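You operate a simulated robot arm through the tools that you are given. There is no shell and no other tool.

Carry out the task below with a simulated robot arm. There is one attempt and no reset: what you move stays moved.

JOB
Empty the jar of white frit into the steel frit dish.
Fine: dish on the graphite slab; nothing spilt; jar back in its place with its lid on; glass stays. Set down upright: jar of white frit.

The check looks at the end state, three seconds after you hand in, the way a careful person would. Anything else that was tipped, shoved, dropped, spilled or broken makes it a failure. A push-on lid holds only when it is set on centred and level and pressed home; a screw cap is set on level and turned clockwise until tight.

ROBOT AND FRAMES
A 7-joint arm with a two-finger parallel gripper, fixed in place. Base frame: the origin is at the foot of the arm, x ahead of it, y to its left, z up; the work surface is at about z = 1.027. Readings come in m, rad, newtons and seconds.
With the tool pointing down near the work surface it reaches from about 0.1 to 0.58 m from the base axis. Its first joint turns from -1.152 to 1.152 rad. Payload 1.57 kg.
Tool frame: the origin (TCP) lies between the finger pads and is the grasp point; the fingertips stand 0.03 m ahead of it; z points along the fingers, y is the line along which they close. The gripper opens to 0.08 m. The fingers are 0.017 m wide and 0.012 m thick; the gripper's body (0.04 by 0.082 m) begins 0.08 m behind the TCP.
Orientation is told as [roll, pitch, yaw] about the base's x, y, z axes, in that order, counted from this pose: with the fingers straight down and closing along the base's y, the tool's x points along the base's -x, its y along +y and its z along -z.

CONTROLS
- The arm moves only by the tool send_rows. Its arguments are lists of equal length, an entry for each row: "offset": the shift along the tool's x, y, z in m, a list of three; "dr": the turn, a rotation vector about the tool's x, y, z in rad, a list of three; "hand": the finger opening in m, from 0 to 0.08. In form: {"offset": [[tx, ty, tz], ...], "dr": [[ax, ay, az], ...], "hand": [hand, ...]}. A call has 1 to 20 rows; each row is the pose to reach, as a shift and turn from the pose commanded when the call began, along the tool's axes at that moment. Each row takes 0.2 s and may step no farther than 0.05 m and 0.15 rad from the row before; otherwise, or with a gripper value out of range, the whole call is refused. Where a pose cannot be reached the arm comes as near as it can. A force on the tool above 40 N (or 10 N above the force at the start of the call, whichever is more), or a blocked arm, ends the call early, and 0.2 s more pass. The fingers move at their own pace (about 0.072 m/s each) and stop on an object; they squeeze with about 21 N. The grip force told is the motor's: it shows also when the fingers shut on nothing. Time passes only in rows, and 0.2 s behind the last, so rows that repeat a pose let the fingers close. It gives the time, the measured TCP pose, the force on the tool (base axes), the opening and the grip force at its end, in the units of the frame above (readings bear some noise), with the torque about the TCP (base axes, N m) and any sound that the robot's microphone picked up, and new pictures: "views" is both (left out), scene, wrist or none.
- Cameras (640 x 400 px; columns grow to the right, rows downward): "scene" is fixed at [0.072, 0.4464, 1.4331]; the picture's right is [-0.61, -0.79, 0.00], its down [-0.38, 0.29, -0.88] and it looks along [0.70, -0.54, -0.48] (base axes); focal length 327 px, centre (320, 200). "wrist" rides on the gripper at [0.072, -0.007, -0.122] in the tool frame; the picture's right is [0.09, 1.00, 0.00], its down [-0.84, 0.08, -0.54] and it looks along [-0.54, 0.05, 0.84] (tool axes); focal length 238 px, centre (320, 200). There is no depth. A picture from a camera that has moved, and an enlarged one, comes with that camera's place and axes in the base frame and with its lens.
- inspect(camera, box): a new picture of the part [left, top, right, bottom] of that camera's present view, enlarged. The clock stands still meanwhile.
- finish_job(): hands the job in; it is judged then, once.

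Nothing tells you positions but the pictures and the camera data. Unless the task says otherwise, let go and move clear before handing in.

The tools are called after "Emit:" by a JSON object that holds its "fn" and its "kwargs". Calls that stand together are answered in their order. send_rows: Moves the arm, as the interface text tells. Its arguments: {"type":"object","properties":{"offset":{"type":"array"},"dr":{"type":"array"},"hand":{"type":"array"},"views":{"type":"string","enum":["both","scene","wrist","none"]}},"required":["offset","dr","hand"]} The other tools are called the same way: inspect (camera, box) takes an enlarged picture of a part of a camera's view; finish_job () hands the job in.

At the start:

```text
t: 0.0
ee_pos: [0.3174, -0.0139, 1.2861]
tcp_rot: [-0.001, 0.0, -0.001]
wrist_force: [-0.3, 0.2, 0.2]
wrist_torque: [0.0, 0.0, 0.0]
width: 0.0799
gripper_force: 0.0
```

scene: 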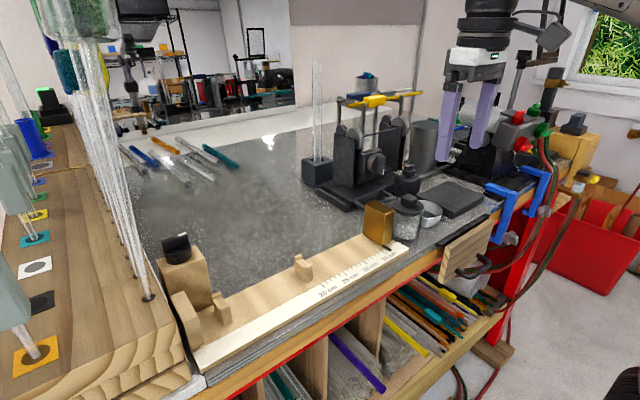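
wrist: 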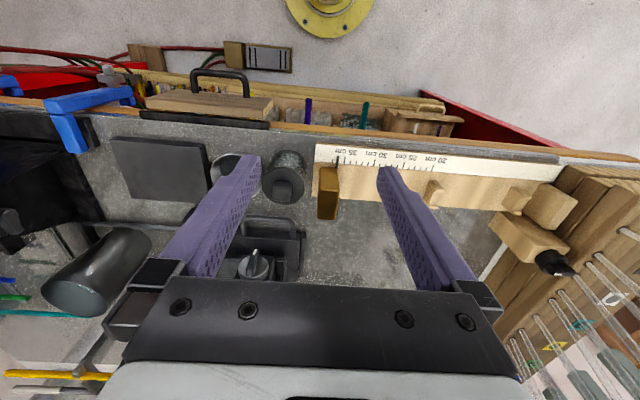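

I see a lampworking bench: a jar with a dark lid, a steel dish beside it and a dark graphite slab near the front edge. I'll take enlarged pictures before moving anything.

Emit:
{"fn": "inspect", "kwargs": {"camera": "scene", "box": [340, 140, 500, 260]}}

Emit:
{"fn": "inspect", "kwargs": {"camera": "wrist", "box": [80, 110, 360, 300]}}

Emit:
{"fn": "inspect", "kwargs": {"camera": "scene", "box": [280, 40, 480, 220]}}

```text
3.33 times, centred on (420, 200) of scene
camera zoom: at [0.072, 0.4464, 1.4331], right [-0.61, -0.79, 0.0], down [-0.38, 0.29, -0.88], along [0.7, -0.54, -0.48], focal length 1088 px, centre (-13, 200)
```

zoom: 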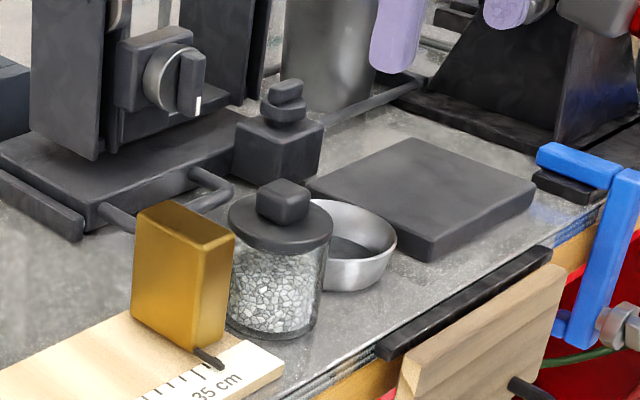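

```text
2.11 times, centred on (220, 205) of wrist
camera zoom: at [0.2454, -0.0206, 1.4071], right [-0.09, 1.0, 0.0], down [0.84, 0.08, 0.54], along [0.54, 0.05, -0.84], focal length 502 px, centre (530, 190)
```

zoom: 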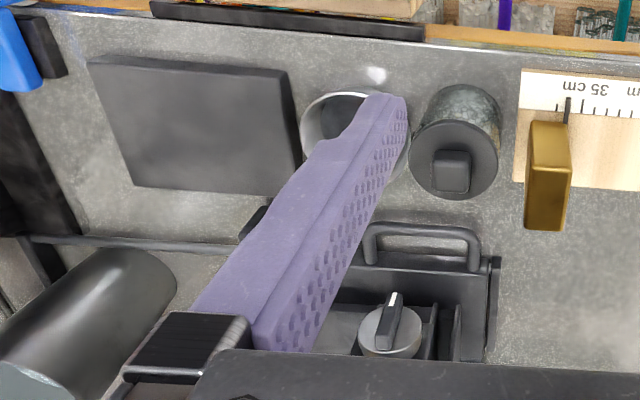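

```text
2.22 times, centred on (380, 130) of scene
camera zoom: at [0.072, 0.4464, 1.4331], right [-0.61, -0.79, 0.0], down [-0.38, 0.29, -0.88], along [0.7, -0.54, -0.48], focal length 726 px, centre (187, 356)
```

zoom: 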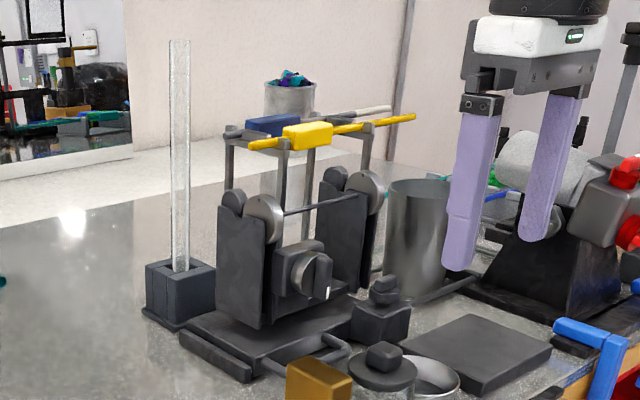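

The jar stands near (0.43, -0.06) with a dark knobbed lid and its plate at about z 1.10. The dish is at about (0.43, -0.14) and the slab's centre at about (0.44, -0.265). I'll move above the dish for a closer look.

Emit:
{"fn": "send_rows", "kwargs": {"offset": [[-0.025, -0.03, 0.0], [-0.05, -0.065, 0.02], [-0.075, -0.095, 0.04], [-0.09, -0.125, 0.06], [-0.09, -0.125, 0.06]], "dr": [[0, 0, 0], [0, 0, 0], [0, 0, 0], [0, 0, 0], [0, 0, 0]], "hand": [0.08, 0.08, 0.08, 0.08, 0.08]}}

```text
t: 1.2
ee_pos: [0.4063, -0.1391, 1.2259]
tcp_rot: [-0.002, 0.0, -0.001]
wrist_force: [0.1, 0.1, 0.0]
wrist_torque: [0.0, 0.0, 0.02]
width: 0.0801
gripper_force: 0.1
camera wrist: at [0.3348, -0.1466, 1.3466], right [-0.09, 1.0, 0.0], down [0.84, 0.08, 0.54], along [0.54, 0.05, -0.84], focal length 238 px, centre (320, 200)
```

scene: 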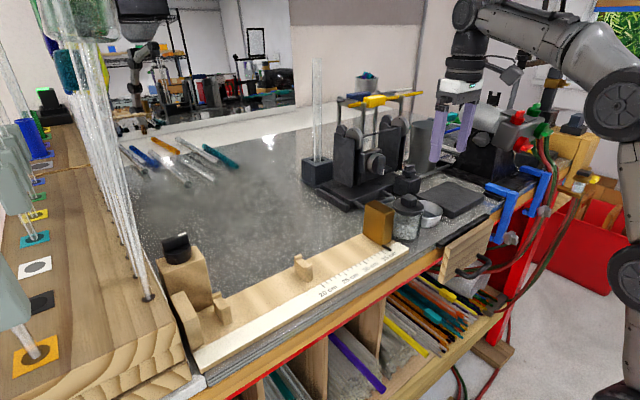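
wrist: 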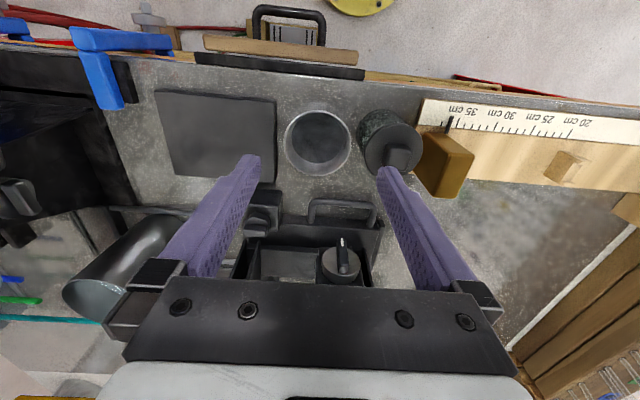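

Emit:
{"fn": "inspect", "kwargs": {"camera": "wrist", "box": [260, 80, 440, 220]}}

Emit:
{"fn": "inspect", "kwargs": {"camera": "wrist", "box": [140, 70, 360, 220]}}

Emit:
{"fn": "inspect", "kwargs": {"camera": "scene", "box": [370, 160, 500, 250]}}

```text
2.86 times, centred on (350, 150) of wrist
camera zoom: at [0.3348, -0.1466, 1.3466], right [-0.09, 1.0, 0.0], down [0.84, 0.08, 0.54], along [0.54, 0.05, -0.84], focal length 681 px, centre (234, 343)
```

zoom: 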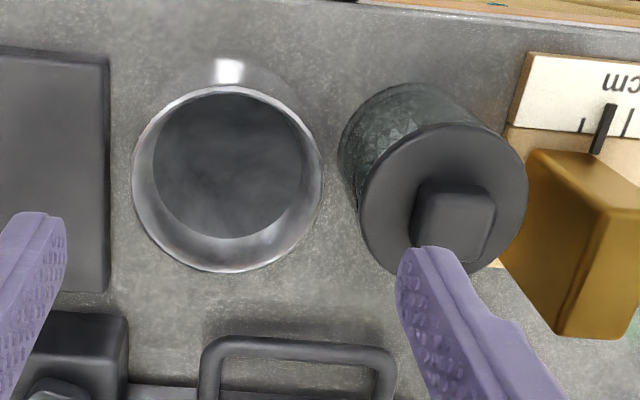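

```text
2.67 times, centred on (250, 145) of wrist
camera zoom: at [0.3348, -0.1466, 1.3466], right [-0.09, 1.0, 0.0], down [0.84, 0.08, 0.54], along [0.54, 0.05, -0.84], focal length 636 px, centre (507, 347)
```

zoom: 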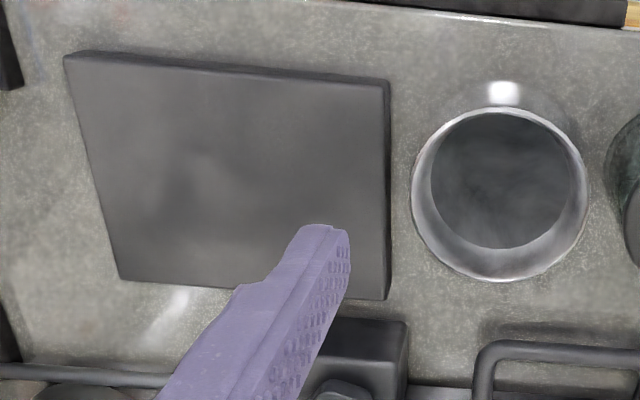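

```text
4.44 times, centred on (435, 205) of scene
camera zoom: at [0.072, 0.4464, 1.4331], right [-0.61, -0.79, 0.0], down [-0.38, 0.29, -0.88], along [0.7, -0.54, -0.48], focal length 1451 px, centre (-191, 178)
```

zoom: 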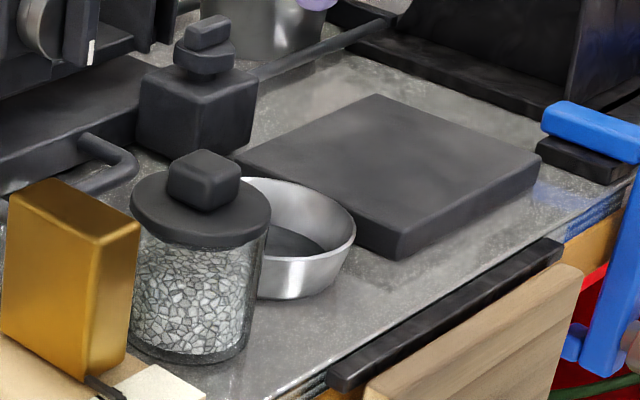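

The dish is a tapered bowl, about 84 mm across at the rim and centred near (0.435, -0.14). It is too wide to grip across, so I'll pinch its wall on the near (-x) side with the fingers closing along x. First I turn the gripper 90° here, well above everything.

Emit:
{"fn": "send_rows", "kwargs": {"offset": [[0, 0, 0], [0, 0, 0], [0, 0, 0], [0, 0, 0], [0, 0, 0], [0, 0, 0], [0, 0, 0], [0, 0, 0], [0, 0, 0], [0, 0, 0], [0, 0, 0], [0, 0, 0]], "dr": [[0, 0, -0.14], [0, 0, -0.28], [0, 0, -0.42], [0, 0, -0.56], [0, 0, -0.7], [0, 0, -0.84], [0, 0, -0.98], [0, 0, -1.12], [0, 0, -1.26], [0, 0, -1.4], [0, 0, -1.5], [0, 0, -1.5708]], "hand": [0.08, 0.08, 0.08, 0.08, 0.08, 0.08, 0.08, 0.08, 0.08, 0.08, 0.08, 0.08]}}

```text
t: 3.8
ee_pos: [0.4073, -0.1377, 1.2257]
tcp_rot: [0.0, 0.002, 1.573]
wrist_force: [0.3, 0.3, -0.4]
wrist_torque: [0.0, -0.01, -0.01]
width: 0.08
gripper_force: 0.1
camera wrist: at [0.414, -0.2107, 1.347], right [-1.0, -0.09, 0.0], down [-0.08, 0.84, 0.54], along [-0.05, 0.54, -0.84], focal length 238 px, centre (320, 200)
```

scene: 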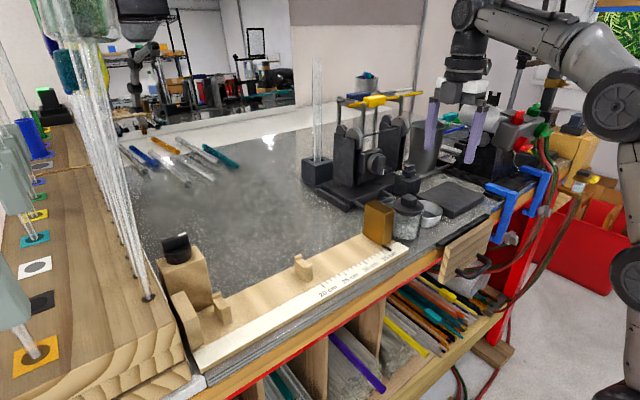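
wrist: 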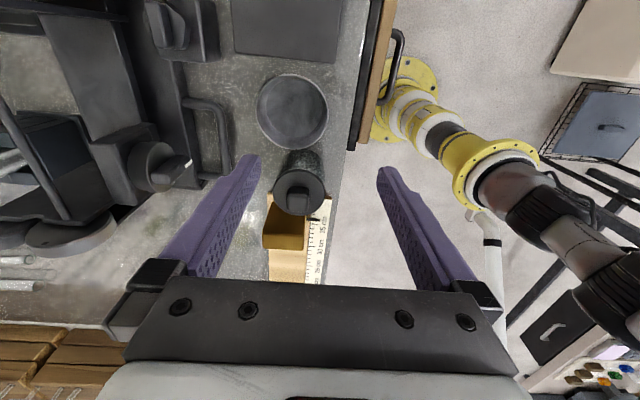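

The gripper is turned, and this gives me a second viewpoint. I'll enlarge it to cross-check the positions.

Emit:
{"fn": "inspect", "kwargs": {"camera": "wrist", "box": [220, 60, 380, 220]}}

Emit:
{"fn": "inspect", "kwargs": {"camera": "wrist", "box": [100, 0, 380, 200]}}

```text
2.50 times, centred on (300, 140) of wrist
camera zoom: at [0.414, -0.2107, 1.347], right [-1.0, -0.09, 0.0], down [-0.08, 0.84, 0.54], along [-0.05, 0.54, -0.84], focal length 596 px, centre (370, 350)
```

zoom: 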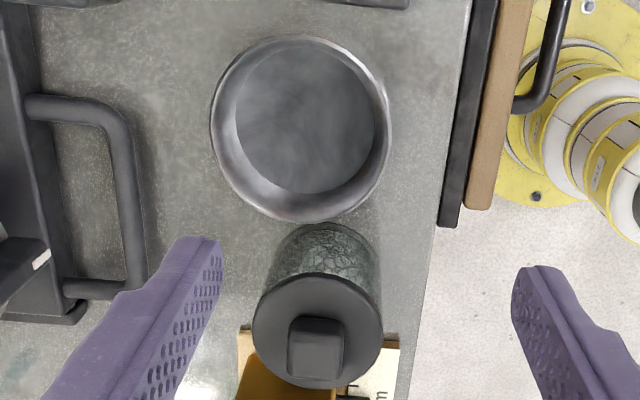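

```text
2.00 times, centred on (240, 100) of wrist
camera zoom: at [0.414, -0.2107, 1.347], right [-1.0, -0.09, 0.0], down [-0.08, 0.84, 0.54], along [-0.05, 0.54, -0.84], focal length 477 px, centre (480, 400)
```

zoom: 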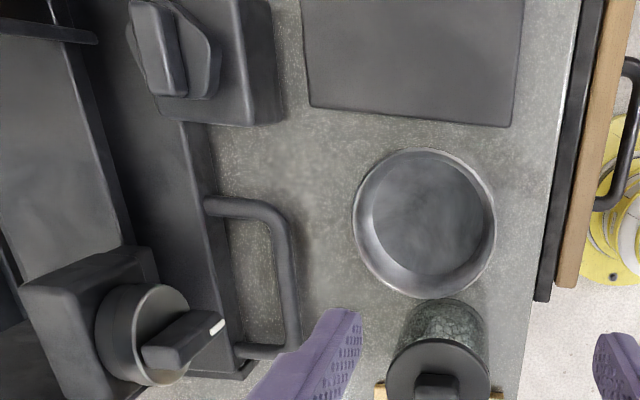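

Both views put the dish near (0.438, -0.142) with its rim at about z 1.06. I'll tilt the tool 0.2 rad to match the wall's slope, narrow the fingers and come down over the near rim, stopping above it to check.

Emit:
{"fn": "send_rows", "kwargs": {"offset": [[0.001, 0.004, 0.03], [0.002, 0.008, 0.06], [0.003, 0.0134, 0.09], [0.003, 0.0134, 0.11], [0.003, 0.0134, 0.11]], "dr": [[0.05, 0, 0], [0.1, 0, 0], [0.15, 0, 0], [0.2, 0, 0], [0.2, 0, 0]], "hand": [0.05, 0.05, 0.05, 0.05, 0.05]}}

Emit:
{"fn": "inspect", "kwargs": {"camera": "wrist", "box": [220, 80, 420, 230]}}

Emit:
{"fn": "inspect", "kwargs": {"camera": "scene", "box": [370, 130, 500, 250]}}

```text
t: 5.0
ee_pos: [0.3938, -0.1425, 1.1159]
tcp_rot: [-0.199, 0.001, 1.571]
wrist_force: [0.8, 0.3, 0.0]
wrist_torque: [0.0, -0.05, -0.02]
width: 0.05
gripper_force: 0.0
camera wrist: at [0.3762, -0.2145, 1.2358], right [-0.98, -0.09, -0.2], down [-0.18, 0.84, 0.52], along [0.12, 0.54, -0.83], focal length 238 px, centre (320, 200)
```

scene: 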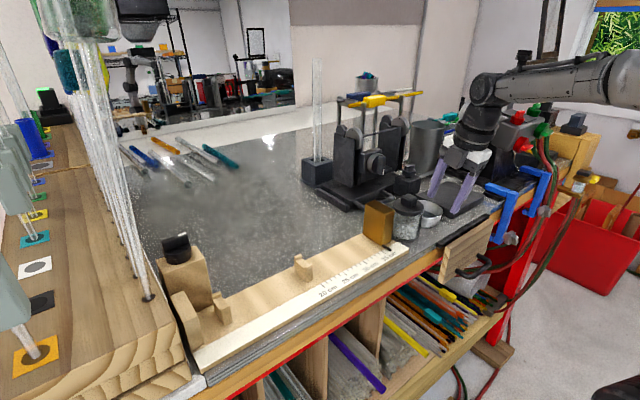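
wrist: 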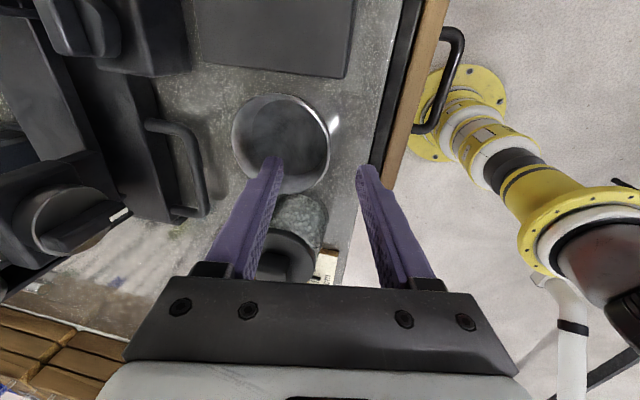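

```text
2.67 times, centred on (320, 155) of wrist
camera zoom: at [0.3762, -0.2145, 1.2358], right [-0.98, -0.09, -0.2], down [-0.18, 0.84, 0.52], along [0.12, 0.54, -0.83], focal length 636 px, centre (320, 320)
```

zoom: 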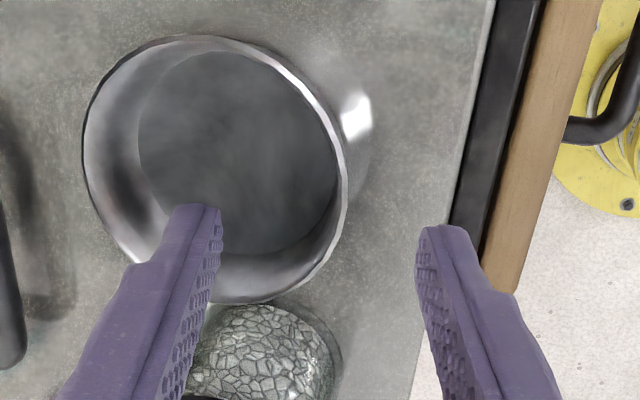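

```text
3.33 times, centred on (435, 190) of scene
camera zoom: at [0.072, 0.4464, 1.4331], right [-0.61, -0.79, 0.0], down [-0.38, 0.29, -0.88], along [0.7, -0.54, -0.48], focal length 1088 px, centre (-63, 233)
```

zoom: 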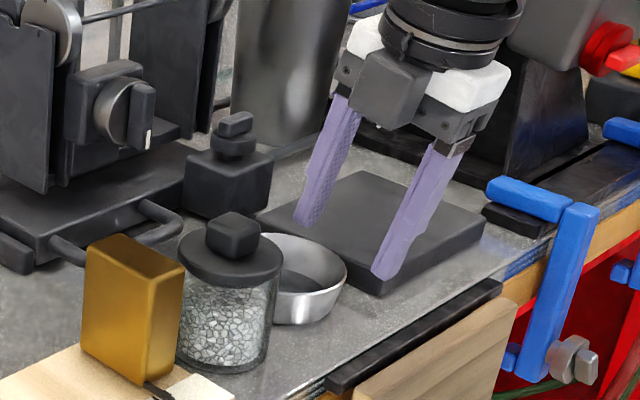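

The rim sits between the two fingers as planned. I'll go straight down to z ≈ 1.070 so the wall is between the pads, then check.

Emit:
{"fn": "send_rows", "kwargs": {"offset": [[0.001, 0.003, 0.015], [0.002, 0.006, 0.03], [0.002, 0.0092, 0.0451], [0.002, 0.0092, 0.0451]], "dr": [[0, 0, 0], [0, 0, 0], [0, 0, 0], [0, 0, 0]], "hand": [0.05, 0.05, 0.05, 0.05]}}

Emit:
{"fn": "inspect", "kwargs": {"camera": "wrist", "box": [220, 80, 420, 230]}}

Emit:
{"fn": "inspect", "kwargs": {"camera": "scene", "box": [370, 130, 500, 250]}}

```text
t: 6.0
ee_pos: [0.3935, -0.1437, 1.0706]
tcp_rot: [-0.201, 0.0, 1.571]
wrist_force: [-0.2, 0.4, -0.1]
wrist_torque: [-0.02, -0.01, 0.03]
width: 0.0499
gripper_force: 0.1
camera wrist: at [0.3759, -0.2159, 1.1902], right [-0.98, -0.09, -0.2], down [-0.18, 0.84, 0.52], along [0.12, 0.54, -0.83], focal length 238 px, centre (320, 200)
```

scene: 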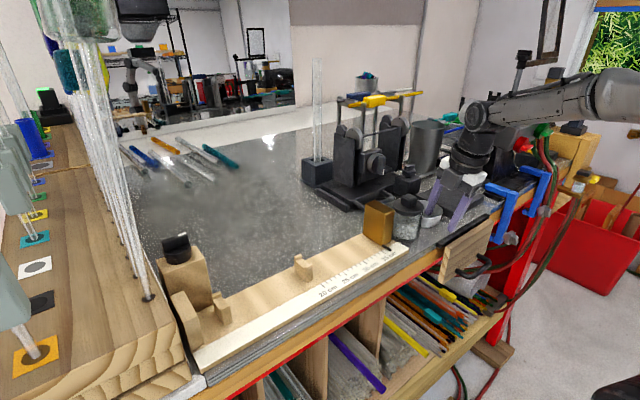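
wrist: 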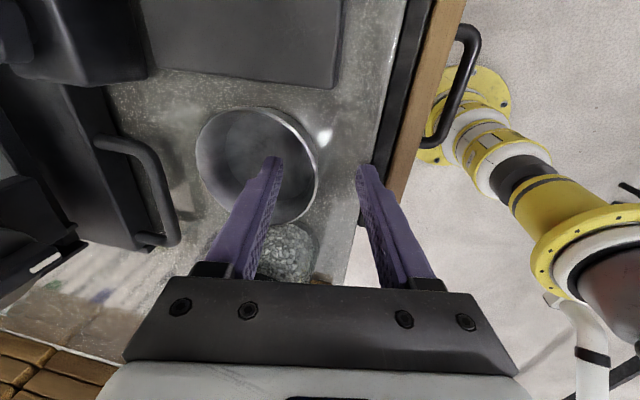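

```text
2.67 times, centred on (320, 155) of wrist
camera zoom: at [0.3759, -0.2159, 1.1902], right [-0.98, -0.09, -0.2], down [-0.18, 0.84, 0.52], along [0.12, 0.54, -0.83], focal length 636 px, centre (320, 320)
```

zoom: 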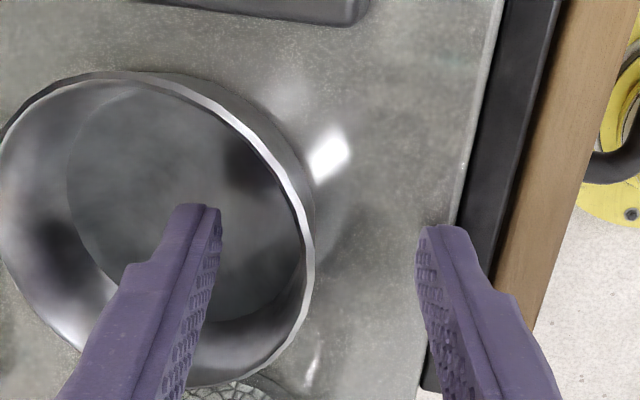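

```text
3.33 times, centred on (435, 190) of scene
camera zoom: at [0.072, 0.4464, 1.4331], right [-0.61, -0.79, 0.0], down [-0.38, 0.29, -0.88], along [0.7, -0.54, -0.48], focal length 1088 px, centre (-63, 233)
```

zoom: 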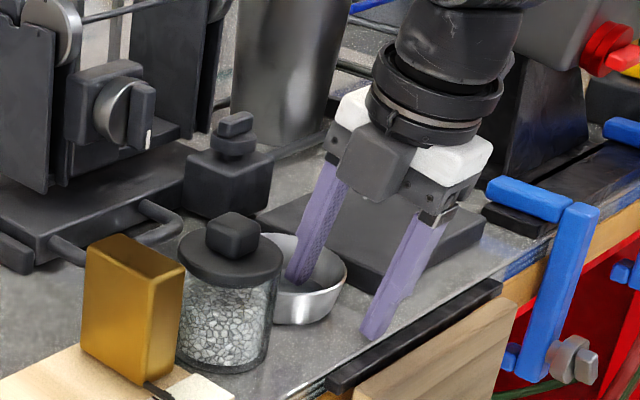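

The wall lies midway between the fingers. Closing on it now.

Emit:
{"fn": "send_rows", "kwargs": {"offset": [[0, 0, 0], [0, 0, 0], [0, 0, 0], [0, 0, 0], [0, 0, 0]], "dr": [[0, 0, 0], [0, 0, 0], [0, 0, 0], [0, 0, 0], [0, 0, 0]], "hand": [0.03, 0.015, 0.0, 0.0, 0.0]}}

Emit:
{"fn": "inspect", "kwargs": {"camera": "scene", "box": [370, 130, 500, 250]}}

```text
t: 7.2
ee_pos: [0.395, -0.1437, 1.0699]
tcp_rot: [-0.202, -0.001, 1.569]
wrist_force: [0.8, 0.7, 2.3]
wrist_torque: [-0.11, -0.11, 0.04]
width: 0.0056
gripper_force: 20.9
camera wrist: at [0.376, -0.2159, 1.1907], right [-0.98, -0.09, -0.2], down [-0.18, 0.84, 0.52], along [0.12, 0.54, -0.83], focal length 238 px, centre (320, 200)
```

scene: 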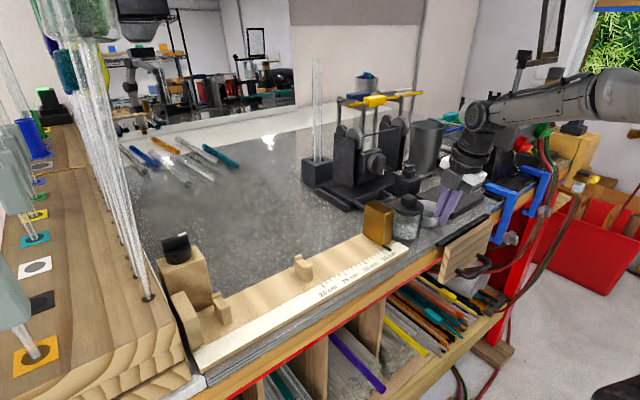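
wrist: 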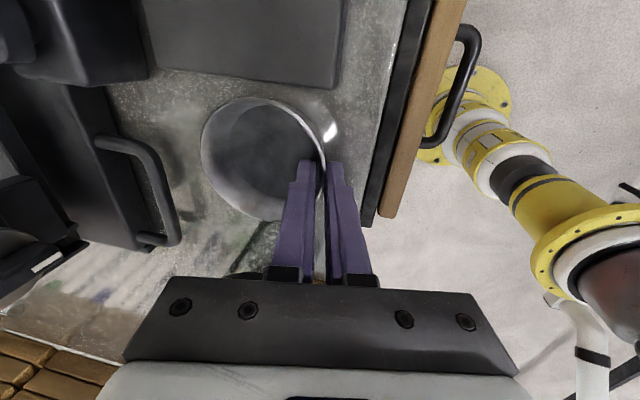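

```text
3.33 times, centred on (435, 190) of scene
camera zoom: at [0.072, 0.4464, 1.4331], right [-0.61, -0.79, 0.0], down [-0.38, 0.29, -0.88], along [0.7, -0.54, -0.48], focal length 1088 px, centre (-63, 233)
```

zoom: 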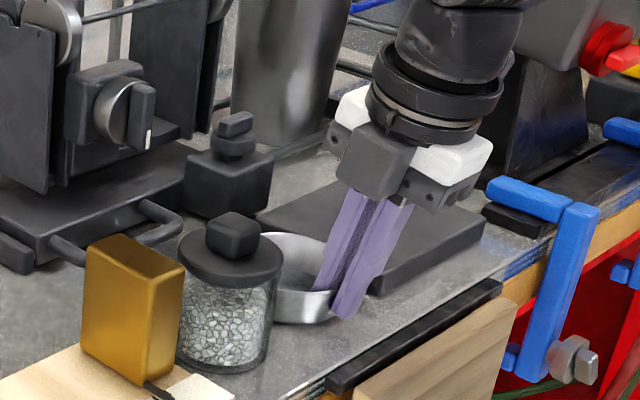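

The dish is gripped. I'll lift it slightly and check that it hangs level and clear.

Emit:
{"fn": "send_rows", "kwargs": {"offset": [[0, -0.002, -0.0098], [0, -0.005, -0.0245], [0, -0.009, -0.0441], [0, -0.009, -0.0441]], "dr": [[0, 0, 0], [0, 0, 0], [0, 0, 0], [0, 0, 0]], "hand": [0.0, 0.0, 0.0, 0.0]}}

Emit:
{"fn": "inspect", "kwargs": {"camera": "scene", "box": [370, 130, 500, 250]}}

```text
t: 8.2
ee_pos: [0.3945, -0.1448, 1.1155]
tcp_rot: [-0.199, -0.001, 1.571]
wrist_force: [0.6, -0.1, -1.2]
wrist_torque: [0.04, 0.07, -0.01]
width: 0.0054
gripper_force: 20.9
camera wrist: at [0.3762, -0.2164, 1.2352], right [-0.98, -0.09, -0.2], down [-0.18, 0.84, 0.52], along [0.12, 0.54, -0.83], focal length 238 px, centre (320, 200)
```

scene: 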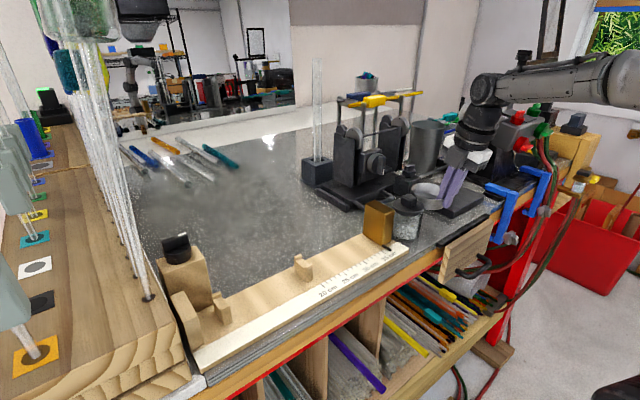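
wrist: 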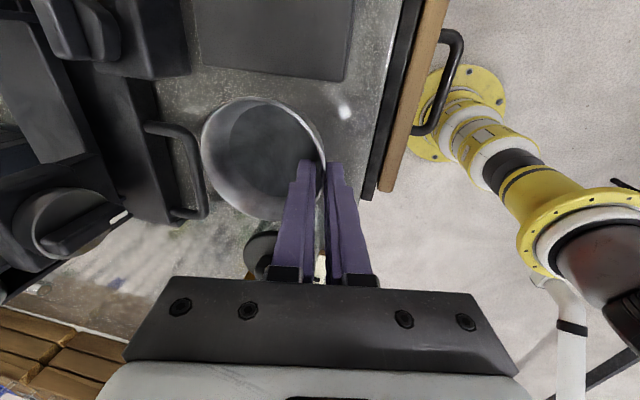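

```text
3.33 times, centred on (435, 190) of scene
camera zoom: at [0.072, 0.4464, 1.4331], right [-0.61, -0.79, 0.0], down [-0.38, 0.29, -0.88], along [0.7, -0.54, -0.48], focal length 1088 px, centre (-63, 233)
```

zoom: 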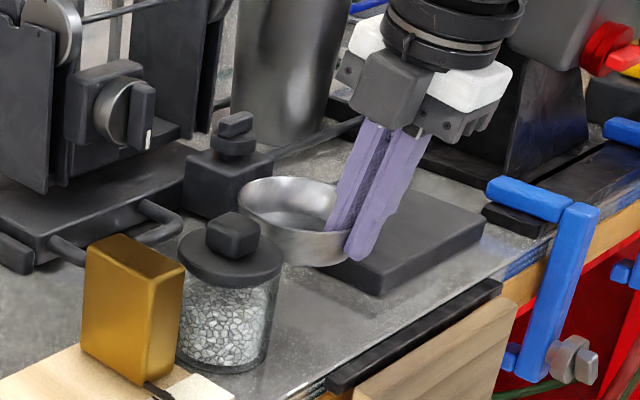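

The dish hangs level. I'll carry it over the middle of the slab.

Emit:
{"fn": "send_rows", "kwargs": {"offset": [[0.03, -0.002, 0.0], [0.065, -0.005, 0.001], [0.1, -0.008, 0.0015], [0.123, -0.0098, 0.002], [0.123, -0.0098, 0.002]], "dr": [[0, 0, 0], [0, 0, 0], [0, 0, 0], [0, 0, 0], [0, 0, 0]], "hand": [0.0, 0.0, 0.0, 0.0, 0.0]}}

Emit:
{"fn": "inspect", "kwargs": {"camera": "scene", "box": [380, 110, 520, 240]}}

Emit:
{"fn": "inspect", "kwargs": {"camera": "wrist", "box": [140, 60, 420, 260]}}

```text
t: 9.4
ee_pos: [0.4036, -0.2665, 1.1141]
tcp_rot: [-0.199, 0.001, 1.57]
wrist_force: [-0.5, -0.5, -2.1]
wrist_torque: [0.0, 0.05, 0.0]
width: 0.0053
gripper_force: 21.1
camera wrist: at [0.3858, -0.3392, 1.2348], right [-0.98, -0.09, -0.2], down [-0.18, 0.84, 0.52], along [0.12, 0.54, -0.83], focal length 238 px, centre (320, 200)
```

scene: 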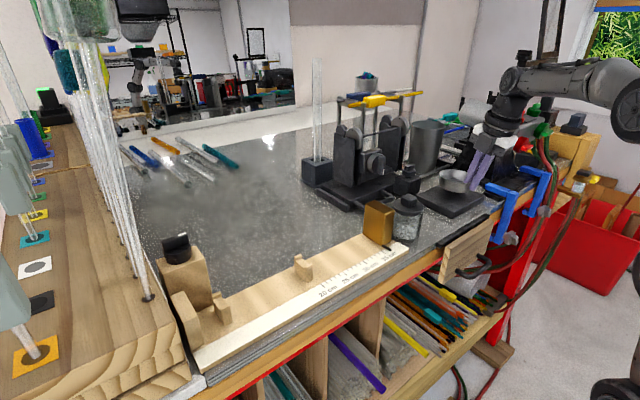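
wrist: 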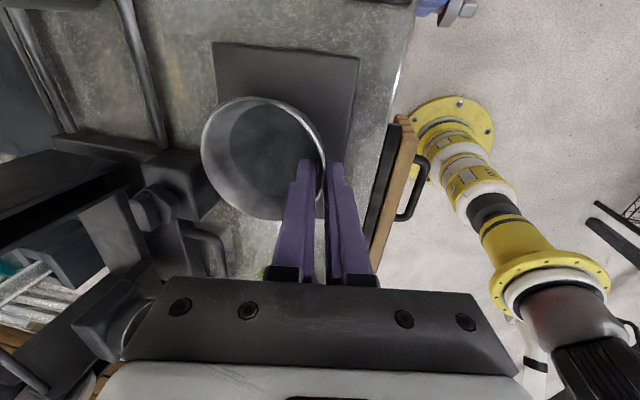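

```text
3.08 times, centred on (450, 175) of scene
camera zoom: at [0.0721, 0.4463, 1.4331], right [-0.61, -0.79, 0.0], down [-0.38, 0.29, -0.88], along [0.7, -0.54, -0.48], focal length 1005 px, centre (-80, 277)
```

zoom: 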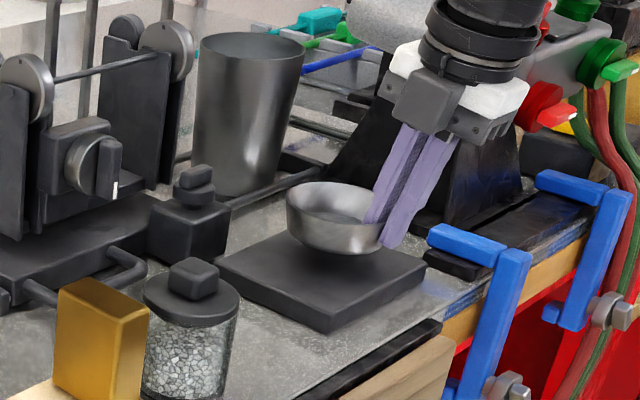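

```text
2.00 times, centred on (280, 160) of wrist
camera zoom: at [0.3858, -0.3392, 1.2348], right [-0.98, -0.09, -0.2], down [-0.18, 0.84, 0.52], along [0.12, 0.54, -0.83], focal length 477 px, centre (400, 280)
```

zoom: 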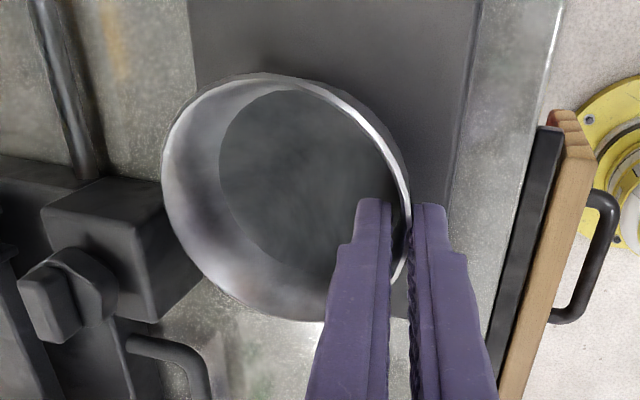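

The dish is over the slab's middle. Lowering gently until it touches.

Emit:
{"fn": "send_rows", "kwargs": {"offset": [[-0.002, 0.0005, 0.008], [-0.004, 0.001, 0.015], [-0.004, 0.0013, 0.019], [-0.004, 0.0017, 0.0225], [-0.004, 0.0017, 0.0225]], "dr": [[0, 0, 0], [0, 0, 0], [0, 0, 0], [0, 0, 0], [0, 0, 0]], "hand": [0.0, 0.0, 0.0, 0.0, 0.0]}}

Emit:
{"fn": "inspect", "kwargs": {"camera": "scene", "box": [420, 150, 490, 230]}}

```text
t: 10.6
ee_pos: [0.408, -0.2626, 1.0924]
tcp_rot: [-0.2, 0.0, 1.571]
wrist_force: [-0.6, 0.3, -1.3]
wrist_torque: [-0.02, 0.04, 0.02]
width: 0.0056
gripper_force: 21.3
camera wrist: at [0.3889, -0.3346, 1.2125], right [-0.98, -0.09, -0.2], down [-0.18, 0.84, 0.52], along [0.12, 0.54, -0.83], focal length 238 px, centre (320, 200)
```

scene: 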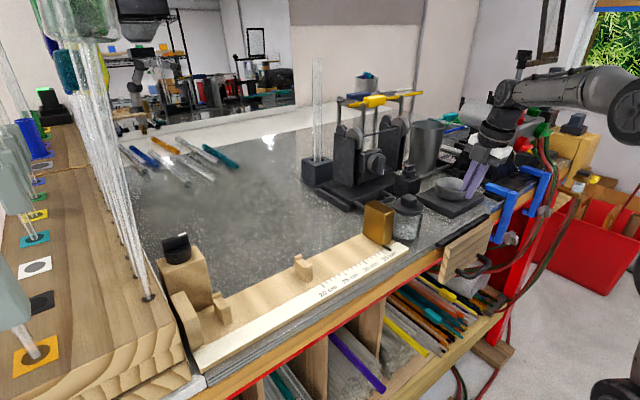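
wrist: 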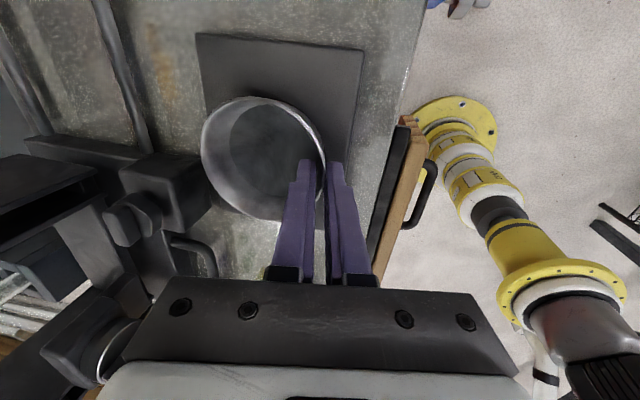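

```text
5.00 times, centred on (455, 190) of scene
camera zoom: at [0.072, 0.4464, 1.4331], right [-0.61, -0.79, 0.0], down [-0.38, 0.29, -0.88], along [0.7, -0.54, -0.48], focal length 1633 px, centre (-355, 250)
```

zoom: 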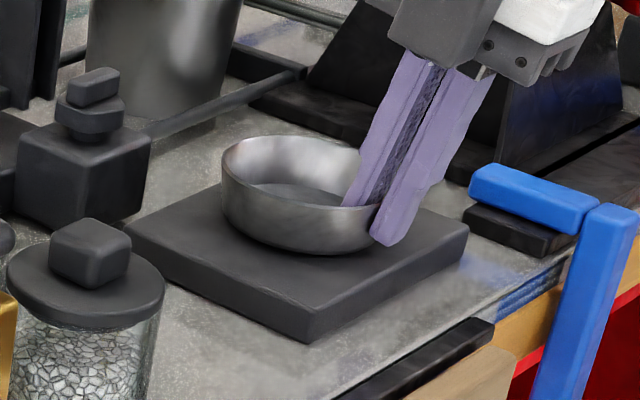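

Not touching yet by the force reading. I'll continue down in small steps.

Emit:
{"fn": "send_rows", "kwargs": {"offset": [[0, 0.0003, 0.0015], [0, 0.0006, 0.003], [0, 0.0006, 0.003]], "dr": [[0, 0, 0], [0, 0, 0], [0, 0, 0]], "hand": [0.0, 0.0, 0.0], "views": "none"}}

Emit:
{"fn": "inspect", "kwargs": {"camera": "scene", "box": [420, 150, 490, 230]}}

```text
t: 11.4
ee_pos: [0.4054, -0.2641, 1.0897]
tcp_rot: [-0.204, 0.003, 1.57]
wrist_force: [-1.5, 0.9, 4.5]
wrist_torque: [-0.12, -0.07, 0.0]
width: 0.0055
gripper_force: 21.2
```

```text
5.00 times, centred on (455, 190) of scene
camera zoom: at [0.0719, 0.4465, 1.4331], right [-0.61, -0.79, 0.0], down [-0.38, 0.29, -0.88], along [0.7, -0.54, -0.48], focal length 1633 px, centre (-355, 250)
```

zoom: 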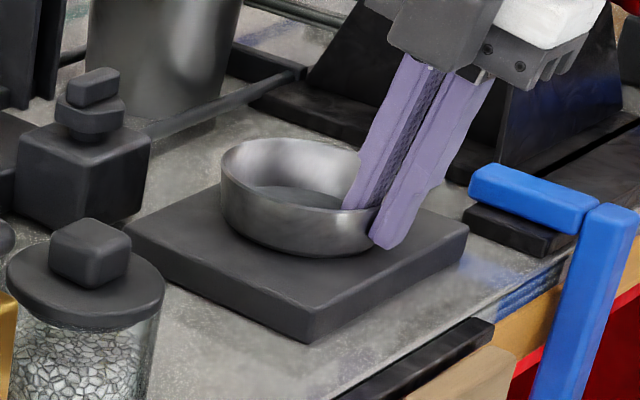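

Contact: about 6 N upward, so the dish is on the slab. Opening and rising straight up.

Emit:
{"fn": "send_rows", "kwargs": {"offset": [[0, 0, 0], [0, 0, 0], [0, 0, 0]], "dr": [[0, 0, 0], [0, 0, 0], [0, 0, 0]], "hand": [0.02, 0.04, 0.045], "views": "none"}}

Emit:
{"fn": "send_rows", "kwargs": {"offset": [[0, -0.006, -0.03], [0, -0.0125, -0.062], [0, -0.0195, -0.098], [0, -0.0215, -0.1078], [0, -0.0215, -0.1078]], "dr": [[0, 0, 0], [0, 0, 0], [-0.1, 0, 0], [-0.2, 0, 0], [-0.2, 0, 0]], "hand": [0.045, 0.045, 0.06, 0.08, 0.08]}}

Emit:
{"fn": "inspect", "kwargs": {"camera": "scene", "box": [380, 130, 500, 240]}}

Emit:
{"fn": "inspect", "kwargs": {"camera": "wrist", "box": [140, 40, 420, 220]}}

```text
t: 12.2
ee_pos: [0.4066, -0.2629, 1.0896]
tcp_rot: [-0.201, -0.001, 1.572]
wrist_force: [-0.1, -1.1, 0.3]
wrist_torque: [0.02, 0.03, 0.01]
width: 0.0449
gripper_force: 0.0
```

```text
t: 13.4
ee_pos: [0.407, -0.2625, 1.2004]
tcp_rot: [0.002, 0.0, 1.571]
wrist_force: [0.3, 0.8, -0.1]
wrist_torque: [0.0, 0.03, -0.02]
width: 0.0802
gripper_force: 0.0
camera wrist: at [0.4138, -0.3352, 1.3211], right [-1.0, -0.09, 0.0], down [-0.08, 0.84, 0.54], along [-0.05, 0.54, -0.84], focal length 238 px, centre (320, 200)
```

scene: 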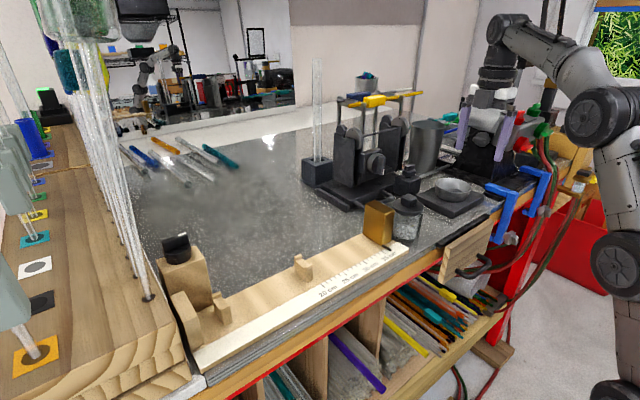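
wrist: 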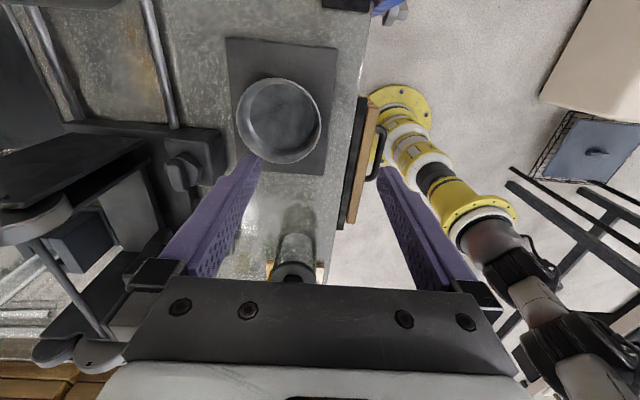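

```text
3.64 times, centred on (440, 185) of scene
camera zoom: at [0.072, 0.4464, 1.4331], right [-0.61, -0.79, 0.0], down [-0.38, 0.29, -0.88], along [0.7, -0.54, -0.48], focal length 1188 px, centre (-116, 254)
```

zoom: 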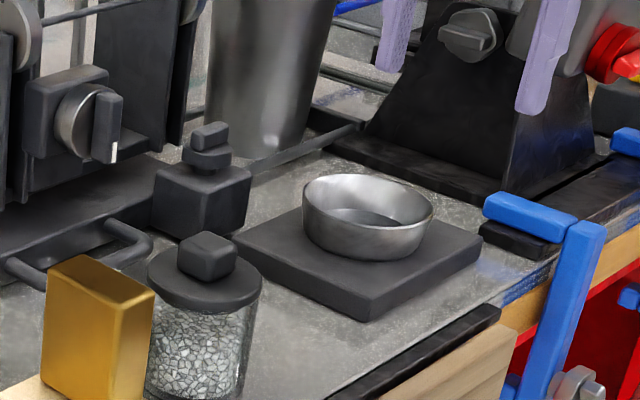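

```text
2.22 times, centred on (280, 130) of wrist
camera zoom: at [0.4138, -0.3352, 1.3211], right [-1.0, -0.09, 0.0], down [-0.08, 0.84, 0.54], along [-0.05, 0.54, -0.84], focal length 530 px, centre (409, 356)
```

zoom: 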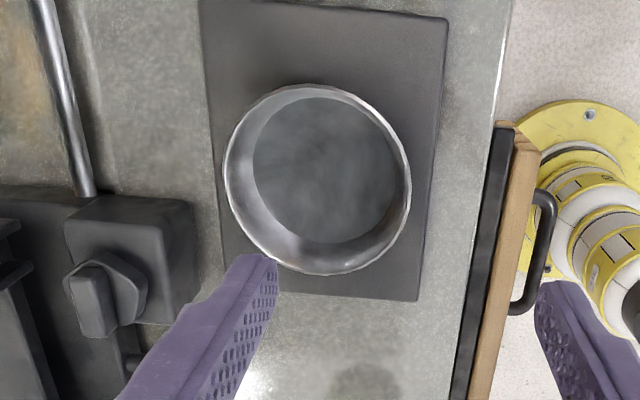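

The dish now rests upright on the slab, at about (0.45, -0.262). Next is the jar's lid, so I'll look at it closely from above.

Emit:
{"fn": "inspect", "kwargs": {"camera": "scene", "box": [385, 185, 435, 245]}}

Emit:
{"fn": "send_rows", "kwargs": {"offset": [[-0.04, 0, 0], [-0.085, -0.004, 0], [-0.13, -0.008, 0], [-0.155, -0.01, 0], [-0.155, -0.01, 0]], "dr": [[0, 0, 0], [0, 0, 0], [0, 0, 0], [0, 0, 0], [0, 0, 0]], "hand": [0.08, 0.08, 0.08, 0.08, 0.08]}}

Emit:
{"fn": "inspect", "kwargs": {"camera": "wrist", "box": [220, 80, 420, 220]}}

```text
6.67 times, centred on (410, 215) of scene
camera zoom: at [0.072, 0.4464, 1.4331], right [-0.61, -0.79, 0.0], down [-0.38, 0.29, -0.88], along [0.7, -0.54, -0.48], focal length 2177 px, centre (-280, 100)
```

zoom: 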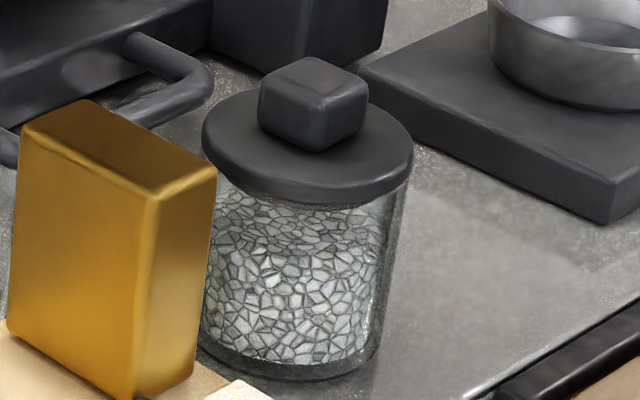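

```text
t: 14.6
ee_pos: [0.4168, -0.1086, 1.1989]
tcp_rot: [0.0, 0.0, 1.57]
wrist_force: [-0.4, 0.7, -0.6]
wrist_torque: [0.0, 0.02, 0.0]
width: 0.08
gripper_force: 0.1
camera wrist: at [0.4233, -0.1803, 1.3203], right [-1.0, -0.09, 0.0], down [-0.08, 0.84, 0.54], along [-0.05, 0.54, -0.84], focal length 238 px, centre (320, 200)
```

scene: 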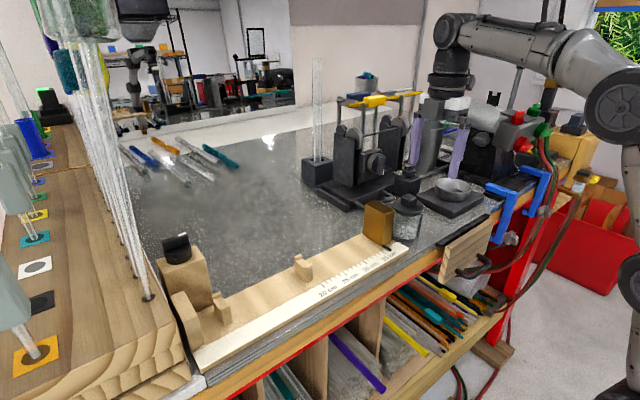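
wrist: 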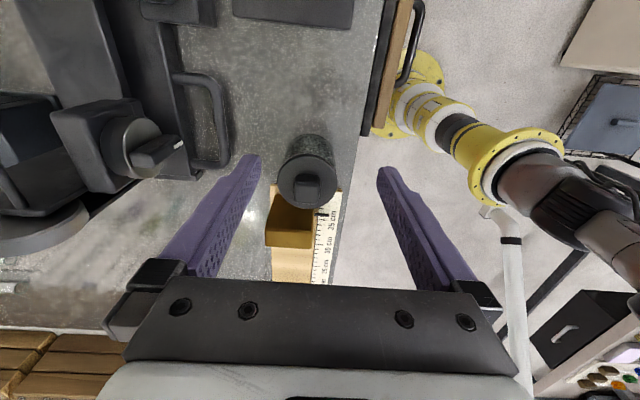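

```text
2.86 times, centred on (320, 150) of wrist
camera zoom: at [0.4233, -0.1803, 1.3203], right [-1.0, -0.09, 0.0], down [-0.08, 0.84, 0.54], along [-0.05, 0.54, -0.84], focal length 681 px, centre (320, 343)
```

zoom: 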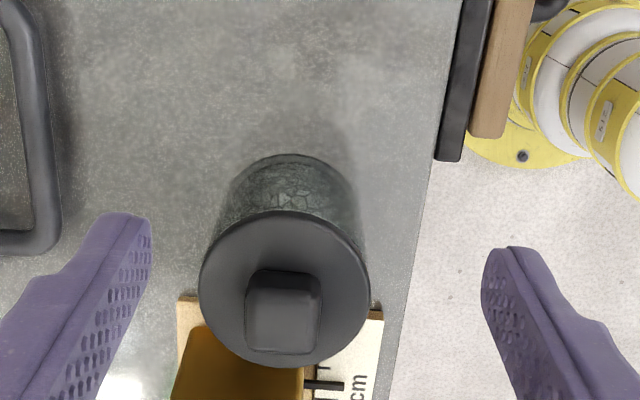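

The lid is a flat disc with a cubic knob about 25 mm wide, apparently a push-on type, centred near (0.4255, -0.057). I'll come down over the knob with the fingers partly open and check alignment.

Emit:
{"fn": "send_rows", "kwargs": {"offset": [[-0.02, -0.004, 0.0], [-0.045, -0.0087, 0.01], [-0.0505, -0.0087, 0.03], [-0.0505, -0.0087, 0.045], [-0.0505, -0.0087, 0.045]], "dr": [[0, 0, 0], [0, 0, 0], [0, 0, 0], [0, 0, 0], [0, 0, 0]], "hand": [0.06, 0.05, 0.05, 0.05, 0.05]}}

Emit:
{"fn": "inspect", "kwargs": {"camera": "wrist", "box": [240, 110, 400, 230]}}

Emit:
{"fn": "inspect", "kwargs": {"camera": "scene", "box": [370, 140, 450, 240]}}

```text
t: 15.8
ee_pos: [0.4244, -0.0573, 1.1533]
tcp_rot: [-0.001, -0.001, 1.571]
wrist_force: [-0.2, -0.1, 0.0]
wrist_torque: [0.0, -0.02, -0.03]
width: 0.0501
gripper_force: 0.0
camera wrist: at [0.4315, -0.1285, 1.275], right [-1.0, -0.09, 0.0], down [-0.08, 0.84, 0.54], along [-0.05, 0.54, -0.84], focal length 238 px, centre (320, 200)
```

scene: 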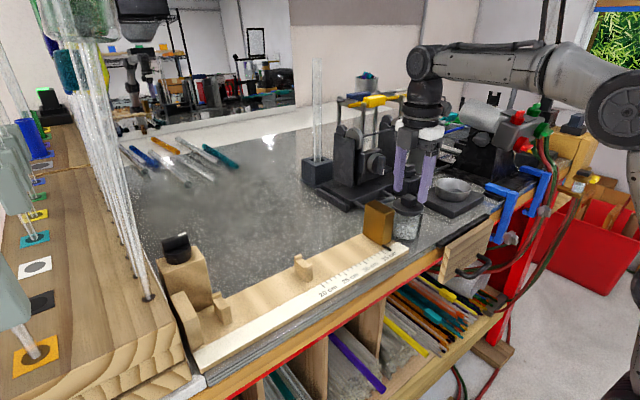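
wrist: 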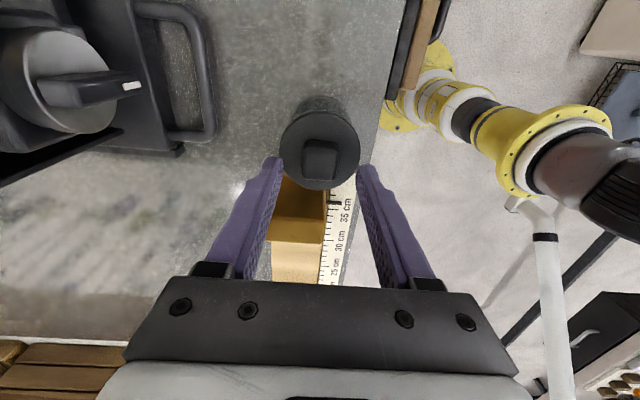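

```text
3.33 times, centred on (320, 170) of wrist
camera zoom: at [0.4315, -0.1285, 1.275], right [-1.0, -0.09, 0.0], down [-0.08, 0.84, 0.54], along [-0.05, 0.54, -0.84], focal length 794 px, centre (320, 300)
```

zoom: 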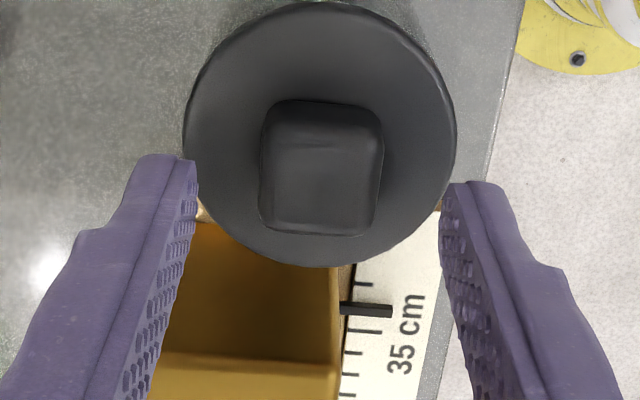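

```text
4.00 times, centred on (410, 190) of scene
camera zoom: at [0.072, 0.4464, 1.4331], right [-0.61, -0.79, 0.0], down [-0.38, 0.29, -0.88], along [0.7, -0.54, -0.48], focal length 1306 px, centre (-40, 240)
```

zoom: 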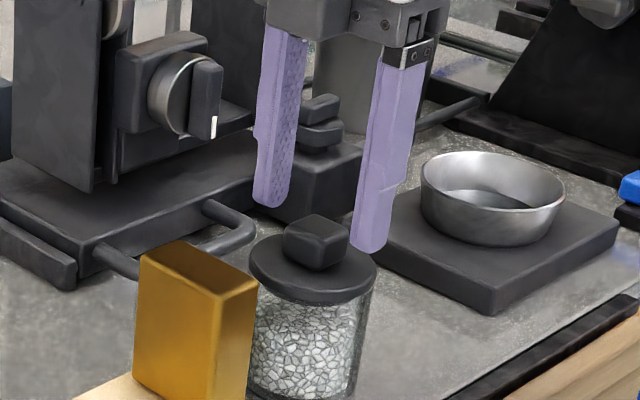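

Well aligned. I'll nudge 2 mm toward -y, match the knob's small yaw, descend so the tips stop just above the lid plate, and close.

Emit:
{"fn": "send_rows", "kwargs": {"offset": [[0.002, 0, 0.01], [0.002, 0, 0.017], [0.002, 0, 0.02], [0.002, 0, 0.02]], "dr": [[0, 0, -0.08], [0, 0, -0.08], [0, 0, -0.08], [0, 0, -0.08]], "hand": [0.05, 0.05, 0.05, 0.05], "views": "none"}}

Emit:
{"fn": "inspect", "kwargs": {"camera": "scene", "box": [380, 170, 440, 250]}}

Emit:
{"fn": "inspect", "kwargs": {"camera": "wrist", "box": [240, 110, 400, 230]}}

```text
t: 16.8
ee_pos: [0.4247, -0.0579, 1.1346]
tcp_rot: [-0.001, 0.001, 1.65]
wrist_force: [0.5, -0.5, -0.1]
wrist_torque: [-0.02, 0.03, -0.02]
width: 0.05
gripper_force: 0.0
```

```text
5.00 times, centred on (410, 210) of scene
camera zoom: at [0.072, 0.4464, 1.4331], right [-0.61, -0.79, 0.0], down [-0.38, 0.29, -0.88], along [0.7, -0.54, -0.48], focal length 1633 px, centre (-130, 150)
```

zoom: 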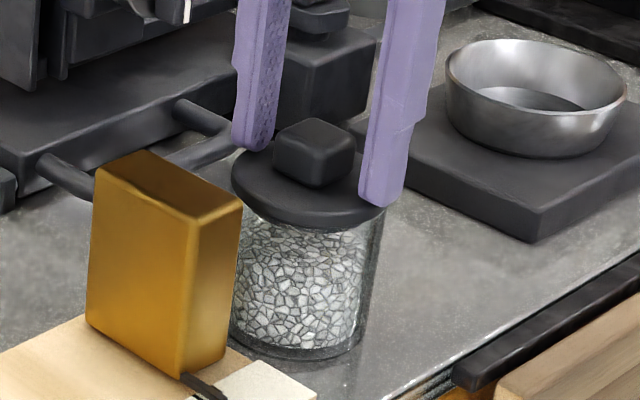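

```text
3.33 times, centred on (320, 170) of wrist
camera zoom: at [0.4374, -0.1302, 1.255], right [-0.99, -0.17, 0.0], down [-0.14, 0.83, 0.54], along [-0.09, 0.53, -0.84], focal length 794 px, centre (320, 300)
```

zoom: 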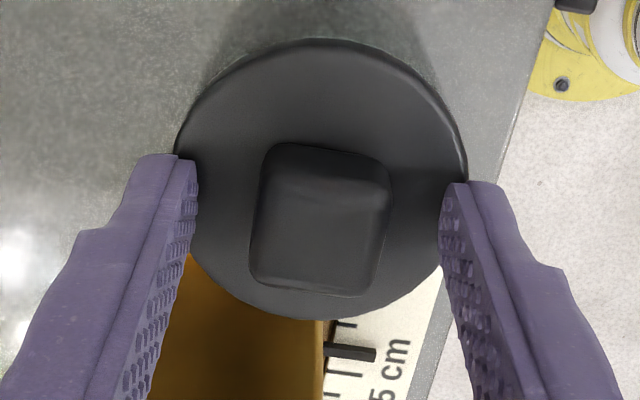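

Aligned. Lowering 2 mm more and closing on the knob.

Emit:
{"fn": "send_rows", "kwargs": {"offset": [[0.001, 0, 0.002], [0.001, 0, 0.002], [0.001, 0, 0.002], [0.001, 0, 0.002], [0.001, 0, 0.002]], "dr": [[0, 0, 0], [0, 0, 0], [0, 0, 0], [0, 0, 0], [0, 0, 0]], "hand": [0.05, 0.035, 0.02, 0.01, 0.01], "views": "none"}}

Emit:
{"fn": "inspect", "kwargs": {"camera": "scene", "box": [380, 170, 440, 250]}}

```text
t: 18.0
ee_pos: [0.4255, -0.0598, 1.1347]
tcp_rot: [-0.004, 0.003, 1.651]
wrist_force: [1.9, -0.5, 13.4]
wrist_torque: [-0.01, 0.02, -0.17]
width: 0.0255
gripper_force: 21.1
```

```text
5.00 times, centred on (410, 210) of scene
camera zoom: at [0.0719, 0.4464, 1.4331], right [-0.61, -0.79, 0.0], down [-0.38, 0.29, -0.88], along [0.7, -0.54, -0.48], focal length 1633 px, centre (-130, 150)
```

zoom: 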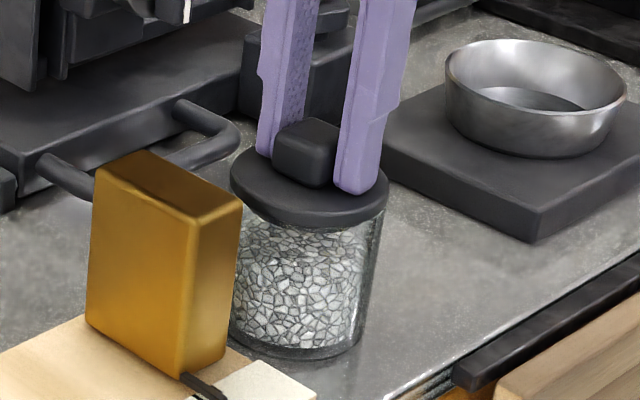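

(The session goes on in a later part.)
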